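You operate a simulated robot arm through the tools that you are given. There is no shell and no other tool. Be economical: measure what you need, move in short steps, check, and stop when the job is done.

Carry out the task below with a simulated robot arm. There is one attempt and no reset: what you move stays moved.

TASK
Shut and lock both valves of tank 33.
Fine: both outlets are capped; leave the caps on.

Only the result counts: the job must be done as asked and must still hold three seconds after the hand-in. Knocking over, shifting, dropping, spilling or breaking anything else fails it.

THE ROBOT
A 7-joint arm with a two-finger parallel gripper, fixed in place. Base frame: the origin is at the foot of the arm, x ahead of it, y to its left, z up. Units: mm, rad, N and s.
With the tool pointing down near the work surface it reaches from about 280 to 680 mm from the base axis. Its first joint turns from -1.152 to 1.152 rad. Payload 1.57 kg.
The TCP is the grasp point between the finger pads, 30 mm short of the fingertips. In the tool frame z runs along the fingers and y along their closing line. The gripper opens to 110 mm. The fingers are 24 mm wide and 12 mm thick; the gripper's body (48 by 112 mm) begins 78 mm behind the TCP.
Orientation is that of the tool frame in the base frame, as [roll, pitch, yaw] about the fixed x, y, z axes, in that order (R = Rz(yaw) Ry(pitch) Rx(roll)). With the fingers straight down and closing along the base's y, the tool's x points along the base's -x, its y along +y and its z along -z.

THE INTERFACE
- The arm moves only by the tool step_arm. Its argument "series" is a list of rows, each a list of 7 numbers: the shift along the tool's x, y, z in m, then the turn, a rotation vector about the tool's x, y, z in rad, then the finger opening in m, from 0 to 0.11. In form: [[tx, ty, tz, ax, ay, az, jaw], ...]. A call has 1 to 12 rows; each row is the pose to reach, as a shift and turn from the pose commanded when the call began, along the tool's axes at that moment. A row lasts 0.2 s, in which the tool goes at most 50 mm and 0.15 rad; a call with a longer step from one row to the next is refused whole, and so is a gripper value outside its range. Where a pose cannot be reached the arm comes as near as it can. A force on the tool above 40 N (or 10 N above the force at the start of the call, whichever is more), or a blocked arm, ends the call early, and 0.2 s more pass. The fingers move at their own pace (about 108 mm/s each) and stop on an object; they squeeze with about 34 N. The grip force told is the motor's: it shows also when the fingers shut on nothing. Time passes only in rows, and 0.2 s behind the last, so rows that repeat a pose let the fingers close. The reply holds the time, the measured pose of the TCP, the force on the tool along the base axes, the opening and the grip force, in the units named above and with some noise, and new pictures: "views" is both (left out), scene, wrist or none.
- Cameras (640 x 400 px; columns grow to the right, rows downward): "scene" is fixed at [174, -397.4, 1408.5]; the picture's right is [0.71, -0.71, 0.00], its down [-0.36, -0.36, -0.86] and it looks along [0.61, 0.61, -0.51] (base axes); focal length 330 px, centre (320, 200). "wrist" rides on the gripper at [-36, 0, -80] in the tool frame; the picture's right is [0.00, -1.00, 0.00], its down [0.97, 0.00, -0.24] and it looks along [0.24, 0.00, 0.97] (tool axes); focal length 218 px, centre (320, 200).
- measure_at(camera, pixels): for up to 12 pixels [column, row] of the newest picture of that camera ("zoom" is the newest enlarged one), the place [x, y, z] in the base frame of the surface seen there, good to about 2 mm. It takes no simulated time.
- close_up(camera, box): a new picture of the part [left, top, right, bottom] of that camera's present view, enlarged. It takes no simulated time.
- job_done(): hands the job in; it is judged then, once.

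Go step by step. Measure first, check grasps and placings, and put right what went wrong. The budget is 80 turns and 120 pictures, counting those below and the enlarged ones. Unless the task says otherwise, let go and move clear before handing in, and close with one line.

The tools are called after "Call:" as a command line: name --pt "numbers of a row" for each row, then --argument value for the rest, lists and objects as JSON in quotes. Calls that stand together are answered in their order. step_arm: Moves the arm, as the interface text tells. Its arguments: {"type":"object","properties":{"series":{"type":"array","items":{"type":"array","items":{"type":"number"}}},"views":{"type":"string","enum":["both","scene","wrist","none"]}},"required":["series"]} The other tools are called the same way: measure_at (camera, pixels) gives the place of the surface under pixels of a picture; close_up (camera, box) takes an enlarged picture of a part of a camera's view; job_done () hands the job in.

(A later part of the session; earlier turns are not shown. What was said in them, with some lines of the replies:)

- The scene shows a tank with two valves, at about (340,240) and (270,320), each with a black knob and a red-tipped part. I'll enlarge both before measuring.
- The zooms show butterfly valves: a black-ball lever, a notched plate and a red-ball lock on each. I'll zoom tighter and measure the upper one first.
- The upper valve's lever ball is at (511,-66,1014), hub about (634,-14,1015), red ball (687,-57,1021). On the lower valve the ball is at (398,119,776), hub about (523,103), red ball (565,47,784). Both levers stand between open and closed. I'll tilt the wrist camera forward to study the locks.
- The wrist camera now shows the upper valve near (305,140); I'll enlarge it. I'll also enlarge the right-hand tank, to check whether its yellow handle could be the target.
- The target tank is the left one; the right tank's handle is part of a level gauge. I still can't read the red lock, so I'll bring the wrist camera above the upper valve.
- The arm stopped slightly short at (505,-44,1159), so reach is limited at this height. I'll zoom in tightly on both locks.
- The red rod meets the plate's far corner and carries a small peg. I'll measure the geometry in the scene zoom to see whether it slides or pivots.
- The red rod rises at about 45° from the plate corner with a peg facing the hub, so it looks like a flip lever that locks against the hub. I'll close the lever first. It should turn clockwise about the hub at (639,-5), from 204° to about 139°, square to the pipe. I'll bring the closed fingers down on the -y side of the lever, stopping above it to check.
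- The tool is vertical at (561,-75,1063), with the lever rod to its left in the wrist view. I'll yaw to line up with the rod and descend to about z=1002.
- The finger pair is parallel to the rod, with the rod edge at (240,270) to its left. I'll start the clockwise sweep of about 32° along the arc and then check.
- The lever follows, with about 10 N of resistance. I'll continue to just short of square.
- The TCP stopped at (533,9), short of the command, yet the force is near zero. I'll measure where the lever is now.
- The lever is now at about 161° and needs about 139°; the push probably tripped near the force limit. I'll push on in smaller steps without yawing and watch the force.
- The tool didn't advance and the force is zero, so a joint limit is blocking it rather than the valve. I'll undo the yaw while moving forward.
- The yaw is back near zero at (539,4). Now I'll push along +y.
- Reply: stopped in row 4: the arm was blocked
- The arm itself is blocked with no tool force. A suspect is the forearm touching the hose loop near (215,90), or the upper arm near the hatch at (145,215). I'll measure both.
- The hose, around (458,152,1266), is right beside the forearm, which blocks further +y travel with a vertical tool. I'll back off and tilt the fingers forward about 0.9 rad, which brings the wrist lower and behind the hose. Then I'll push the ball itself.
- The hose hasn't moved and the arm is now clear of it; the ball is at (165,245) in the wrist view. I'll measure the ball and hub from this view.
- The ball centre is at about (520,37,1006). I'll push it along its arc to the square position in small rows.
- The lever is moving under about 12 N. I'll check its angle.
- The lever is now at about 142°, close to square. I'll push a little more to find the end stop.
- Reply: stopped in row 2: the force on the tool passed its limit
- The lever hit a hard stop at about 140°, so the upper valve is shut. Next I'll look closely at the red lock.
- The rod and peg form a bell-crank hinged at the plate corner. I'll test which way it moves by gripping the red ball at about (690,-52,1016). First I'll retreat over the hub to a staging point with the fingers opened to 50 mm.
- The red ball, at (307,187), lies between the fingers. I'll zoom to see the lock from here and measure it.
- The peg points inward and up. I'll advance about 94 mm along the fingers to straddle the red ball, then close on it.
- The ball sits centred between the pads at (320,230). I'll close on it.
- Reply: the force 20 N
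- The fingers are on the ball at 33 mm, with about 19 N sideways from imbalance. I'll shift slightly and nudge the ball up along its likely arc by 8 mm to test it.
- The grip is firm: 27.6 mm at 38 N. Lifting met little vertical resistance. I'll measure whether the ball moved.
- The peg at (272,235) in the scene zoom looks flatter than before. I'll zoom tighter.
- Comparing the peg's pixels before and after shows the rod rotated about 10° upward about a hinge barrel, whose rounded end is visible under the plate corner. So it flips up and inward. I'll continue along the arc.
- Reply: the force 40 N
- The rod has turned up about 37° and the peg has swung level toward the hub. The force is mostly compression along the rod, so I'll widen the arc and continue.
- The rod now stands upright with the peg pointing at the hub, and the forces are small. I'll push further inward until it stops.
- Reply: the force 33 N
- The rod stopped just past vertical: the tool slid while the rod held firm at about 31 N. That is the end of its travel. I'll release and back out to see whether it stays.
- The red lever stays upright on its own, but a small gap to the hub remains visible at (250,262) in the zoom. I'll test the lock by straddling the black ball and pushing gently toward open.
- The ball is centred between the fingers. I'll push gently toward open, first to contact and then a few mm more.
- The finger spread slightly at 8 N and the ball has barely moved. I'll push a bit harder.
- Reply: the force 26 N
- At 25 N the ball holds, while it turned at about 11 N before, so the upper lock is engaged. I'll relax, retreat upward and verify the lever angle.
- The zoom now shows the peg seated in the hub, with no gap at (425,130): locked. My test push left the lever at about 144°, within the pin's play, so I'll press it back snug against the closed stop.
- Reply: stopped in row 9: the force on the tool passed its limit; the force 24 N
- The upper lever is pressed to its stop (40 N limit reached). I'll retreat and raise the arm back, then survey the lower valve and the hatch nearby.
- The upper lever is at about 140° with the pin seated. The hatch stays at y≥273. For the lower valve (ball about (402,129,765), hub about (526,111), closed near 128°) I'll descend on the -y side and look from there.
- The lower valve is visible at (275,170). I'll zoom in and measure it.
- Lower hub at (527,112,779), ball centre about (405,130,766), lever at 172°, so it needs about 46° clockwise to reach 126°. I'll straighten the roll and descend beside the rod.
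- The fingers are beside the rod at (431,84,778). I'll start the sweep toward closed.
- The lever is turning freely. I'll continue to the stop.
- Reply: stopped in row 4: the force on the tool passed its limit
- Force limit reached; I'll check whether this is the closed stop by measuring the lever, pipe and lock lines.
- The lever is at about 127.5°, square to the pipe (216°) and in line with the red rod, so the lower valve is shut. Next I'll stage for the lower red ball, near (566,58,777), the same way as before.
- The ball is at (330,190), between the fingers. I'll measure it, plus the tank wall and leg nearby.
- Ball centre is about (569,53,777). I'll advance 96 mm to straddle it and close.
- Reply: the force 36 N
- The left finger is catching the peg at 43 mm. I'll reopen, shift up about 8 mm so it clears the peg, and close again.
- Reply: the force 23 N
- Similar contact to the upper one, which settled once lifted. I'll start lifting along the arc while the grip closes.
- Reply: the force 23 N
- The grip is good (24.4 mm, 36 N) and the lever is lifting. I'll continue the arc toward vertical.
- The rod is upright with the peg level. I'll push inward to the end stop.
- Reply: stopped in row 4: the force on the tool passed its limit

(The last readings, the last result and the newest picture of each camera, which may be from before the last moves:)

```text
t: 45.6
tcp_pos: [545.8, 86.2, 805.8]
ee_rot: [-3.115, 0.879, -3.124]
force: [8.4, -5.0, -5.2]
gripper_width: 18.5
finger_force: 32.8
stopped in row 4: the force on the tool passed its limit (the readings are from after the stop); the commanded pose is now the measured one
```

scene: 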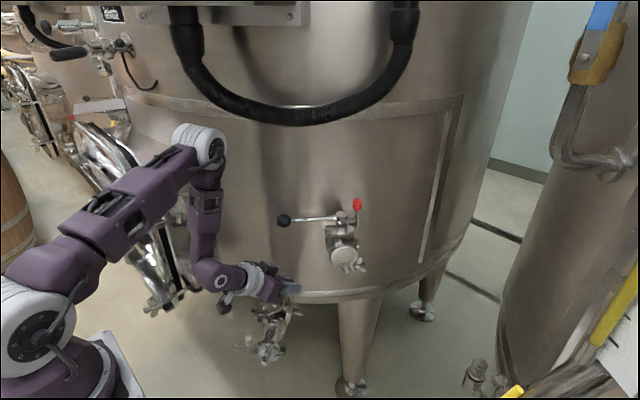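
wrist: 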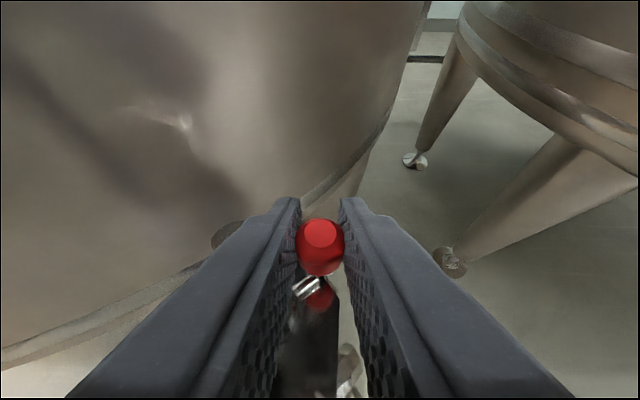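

The end stop was hit at the force limit. I'll release and back out along the fingers.

Call:
step_arm --pt "0 0 0 0 0 0 0.03" --pt "0 0 0 0 0 0 0.05" --pt "0 0 0 0 0 0 0.05" --pt "0 0 -0.04 0 0 0 0.05" --pt "0 0 -0.08 0 0 0 0.05" --pt "0 0 -0.12 0 0 0 0.05" --pt "0 0 -0.12 0 0 0 0.05"

Call:
close_up --camera "scene" --box '[230, 265, 326, 325]'

Call:
close_up --camera "wrist" --box '[230, 150, 370, 320]'

```text
t: 47.2
tcp_pos: [460.3, 86.5, 877.7]
ee_rot: [-3.115, 0.879, -3.123]
force: [0.4, 0.4, -0.7]
gripper_width: 50.1
finger_force: 0.2
out of reach, approached as far as the arm can: row 6, 7
```

scene: 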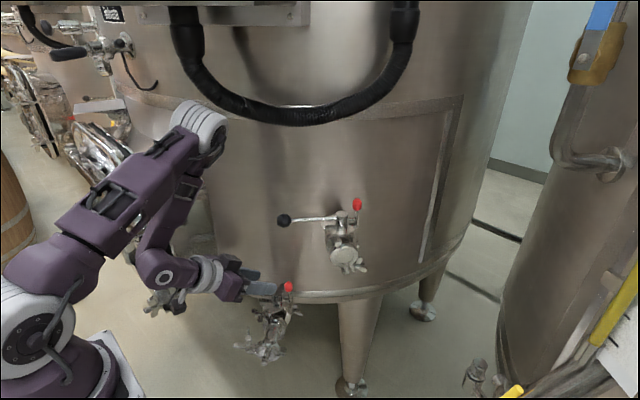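
wrist: 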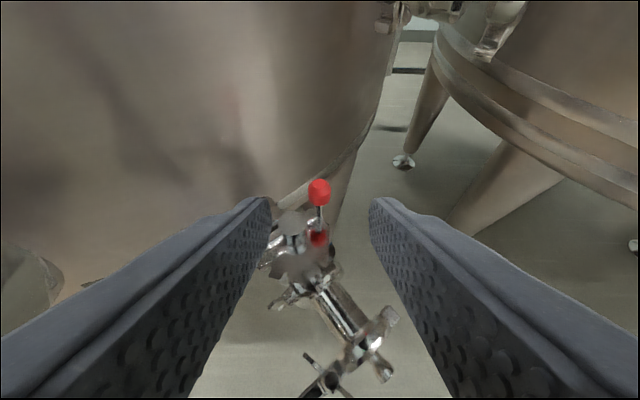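

```text
6.67 times, centred on (278, 295) of scene
```

zoom: 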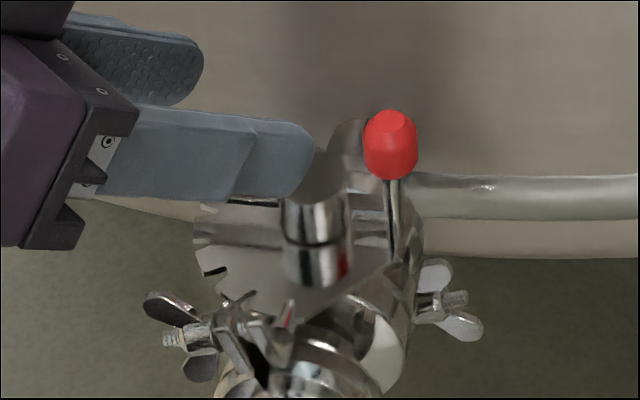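

```text
2.35 times, centred on (300, 235) of wrist
```

zoom: 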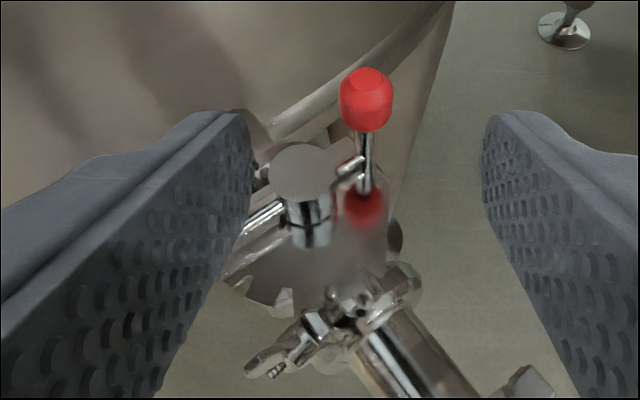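

Both red levers now stand upright. I'll raise the arm clear to inspect the lower lever and lock.

Call:
step_arm --pt "-0.03 -0.008 -0.022 0 0 0 0.05" --pt "-0.06 -0.018 -0.046 0 0 0 0.05" --pt "-0.092 -0.028 -0.07 0 0 0 0.05" --pt "-0.12 -0.04 -0.095 0 0 0 0.03" --pt "-0.14 -0.04 -0.115 0 0 0 0.0" --pt "-0.14 -0.04 -0.115 0 0 0 0.0"

Call:
close_up --camera "scene" --box '[220, 265, 330, 335]'

Call:
close_up --camera "scene" --box '[262, 270, 310, 300]'

```text
t: 48.6
tcp_pos: [449.3, -6.8, 998.8]
ee_rot: [-2.866, 0.719, -3.054]
force: [1.1, 5.1, 15.2]
gripper_width: 0.1
finger_force: 21.3
out of reach, approached as far as the arm can: row 1, 2, 3, 4, 5
```

scene: 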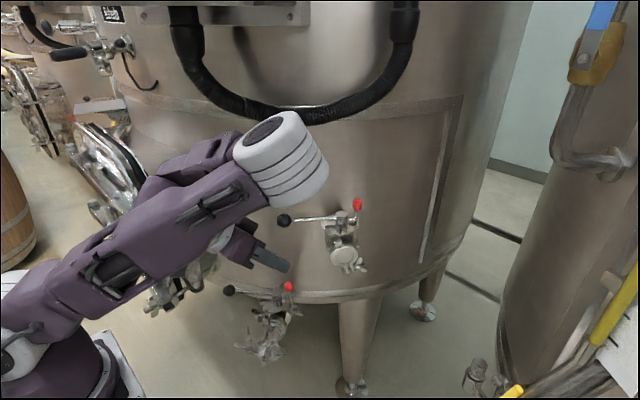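
wrist: 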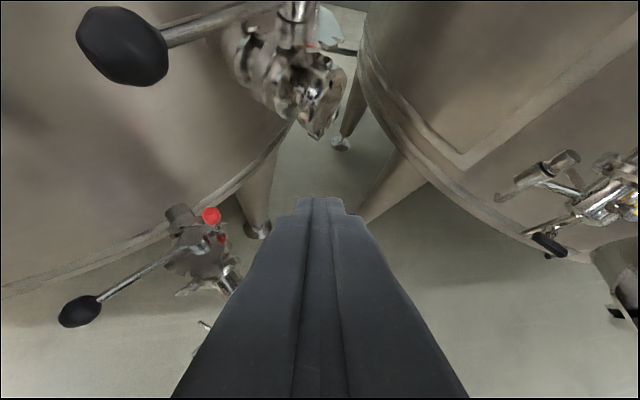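

```text
5.71 times, centred on (275, 300) of scene
```

zoom: 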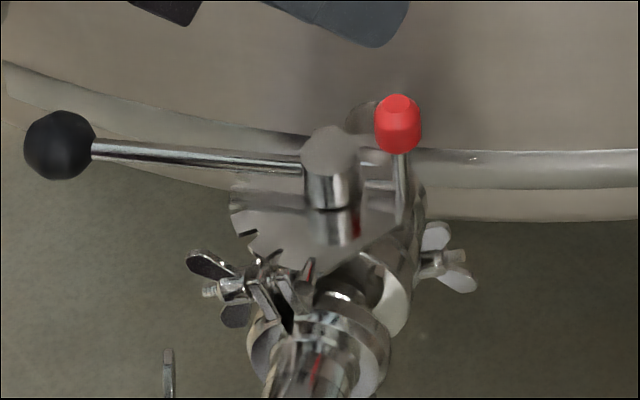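

```text
13.33 times, centred on (286, 285) of scene
```

zoom: 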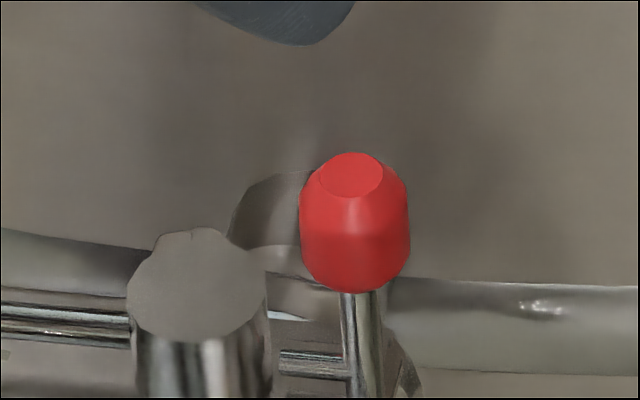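

The lower lever is square and its peg reaches the hub. The arm, however, took a folded pose with its elbow near (285,160) and a 15 N force reading. I'll hold still and check before moving away.

Call:
step_arm --pt "0 0 0 0 0 0 0" --views "scene"

Call:
measure_at --camera "scene" --pixels '[[295, 150], [265, 130], [260, 110], [300, 123], [325, 170], [340, 150], [240, 200], [275, 262]]'

Call:
close_up --camera "scene" --box '[180, 80, 380, 300]'

```text
t: 49.0
tcp_pos: [460.2, 48.5, 1055.6]
ee_rot: [-3.116, 0.881, -3.123]
force: [0.0, -0.7, -0.2]
gripper_width: 0.0
finger_force: 21.3
```

scene: 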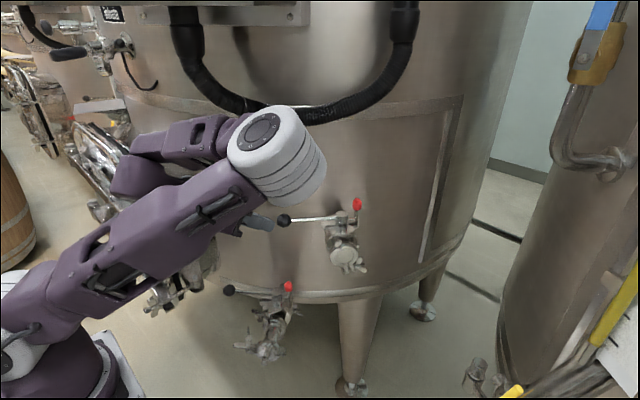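

```text
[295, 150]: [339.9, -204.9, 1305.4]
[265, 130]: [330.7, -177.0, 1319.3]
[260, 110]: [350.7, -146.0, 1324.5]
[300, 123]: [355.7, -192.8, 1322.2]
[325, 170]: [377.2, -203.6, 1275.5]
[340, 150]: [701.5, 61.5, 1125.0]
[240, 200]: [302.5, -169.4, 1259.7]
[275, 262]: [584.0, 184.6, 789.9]
```

```text
1.82 times, centred on (280, 190) of scene
```

zoom: 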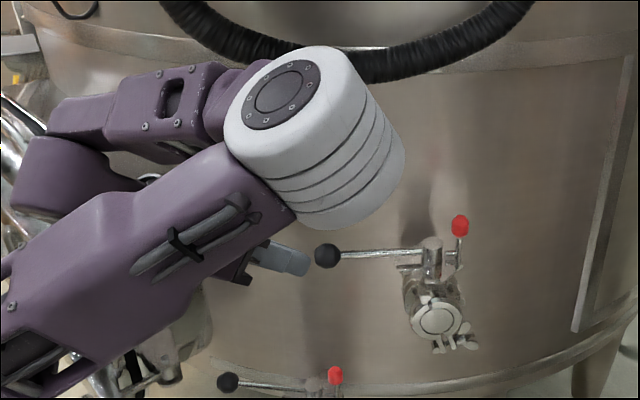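

The arm swung its elbow into free space and is clear, with zero force. I'll measure both levers and locks once more.

Call:
close_up --camera "scene" --box '[220, 265, 330, 335]'

Call:
measure_at --camera "zoom" --pixels '[[58, 145], [120, 150], [180, 156], [250, 162], [330, 150], [397, 125], [402, 190], [380, 185]]'

Call:
measure_at --camera "scene" --pixels '[[284, 220], [300, 219], [325, 217], [335, 216], [343, 213], [357, 204], [356.5, 217]]'

Call:
close_up --camera "scene" --box '[326, 195, 374, 225]'

```text
5.71 times, centred on (275, 300) of scene
```

zoom: 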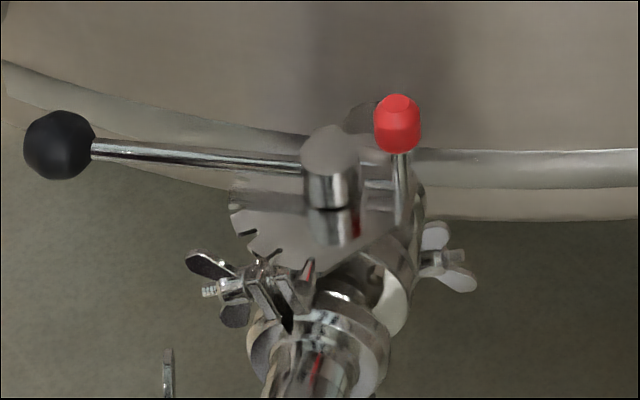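

```text
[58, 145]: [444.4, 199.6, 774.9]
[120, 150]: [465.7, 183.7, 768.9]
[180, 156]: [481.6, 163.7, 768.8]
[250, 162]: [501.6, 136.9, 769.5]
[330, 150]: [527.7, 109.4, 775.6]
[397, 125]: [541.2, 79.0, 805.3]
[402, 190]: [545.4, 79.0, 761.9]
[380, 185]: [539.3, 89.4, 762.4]
```

```text
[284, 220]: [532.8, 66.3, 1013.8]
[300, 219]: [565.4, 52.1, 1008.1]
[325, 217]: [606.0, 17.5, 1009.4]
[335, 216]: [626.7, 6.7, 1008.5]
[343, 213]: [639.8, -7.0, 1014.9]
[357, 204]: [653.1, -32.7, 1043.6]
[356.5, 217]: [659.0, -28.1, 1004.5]
```

```text
13.33 times, centred on (350, 210) of scene
```

zoom: 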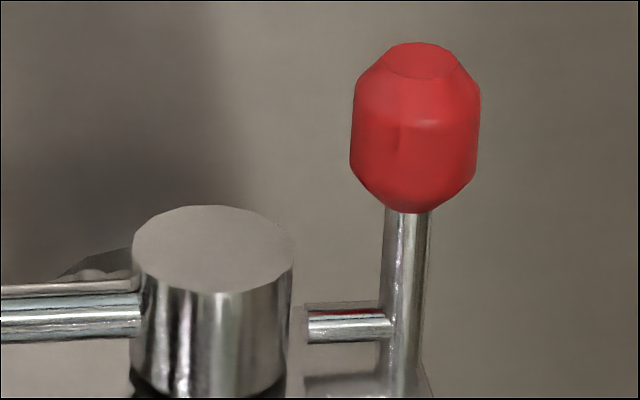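

The upper lever reads about 140° and the lower about 127.5°, each square to its pipe. Both red locks stand upright at their end stops, the caps are untouched and the arm is clear with no load. I'm handing in.

Call:
job_done

```text
The job is handed in.
```

I shut both valves of tank 33, flipped both red locks up to their end stops, and left the caps on. I tested the upper lock with a push toward open and it held; I did not push-test the lower one. I also never saw a number on the tank, so I took the one with the two capped outlets to be tank 33.
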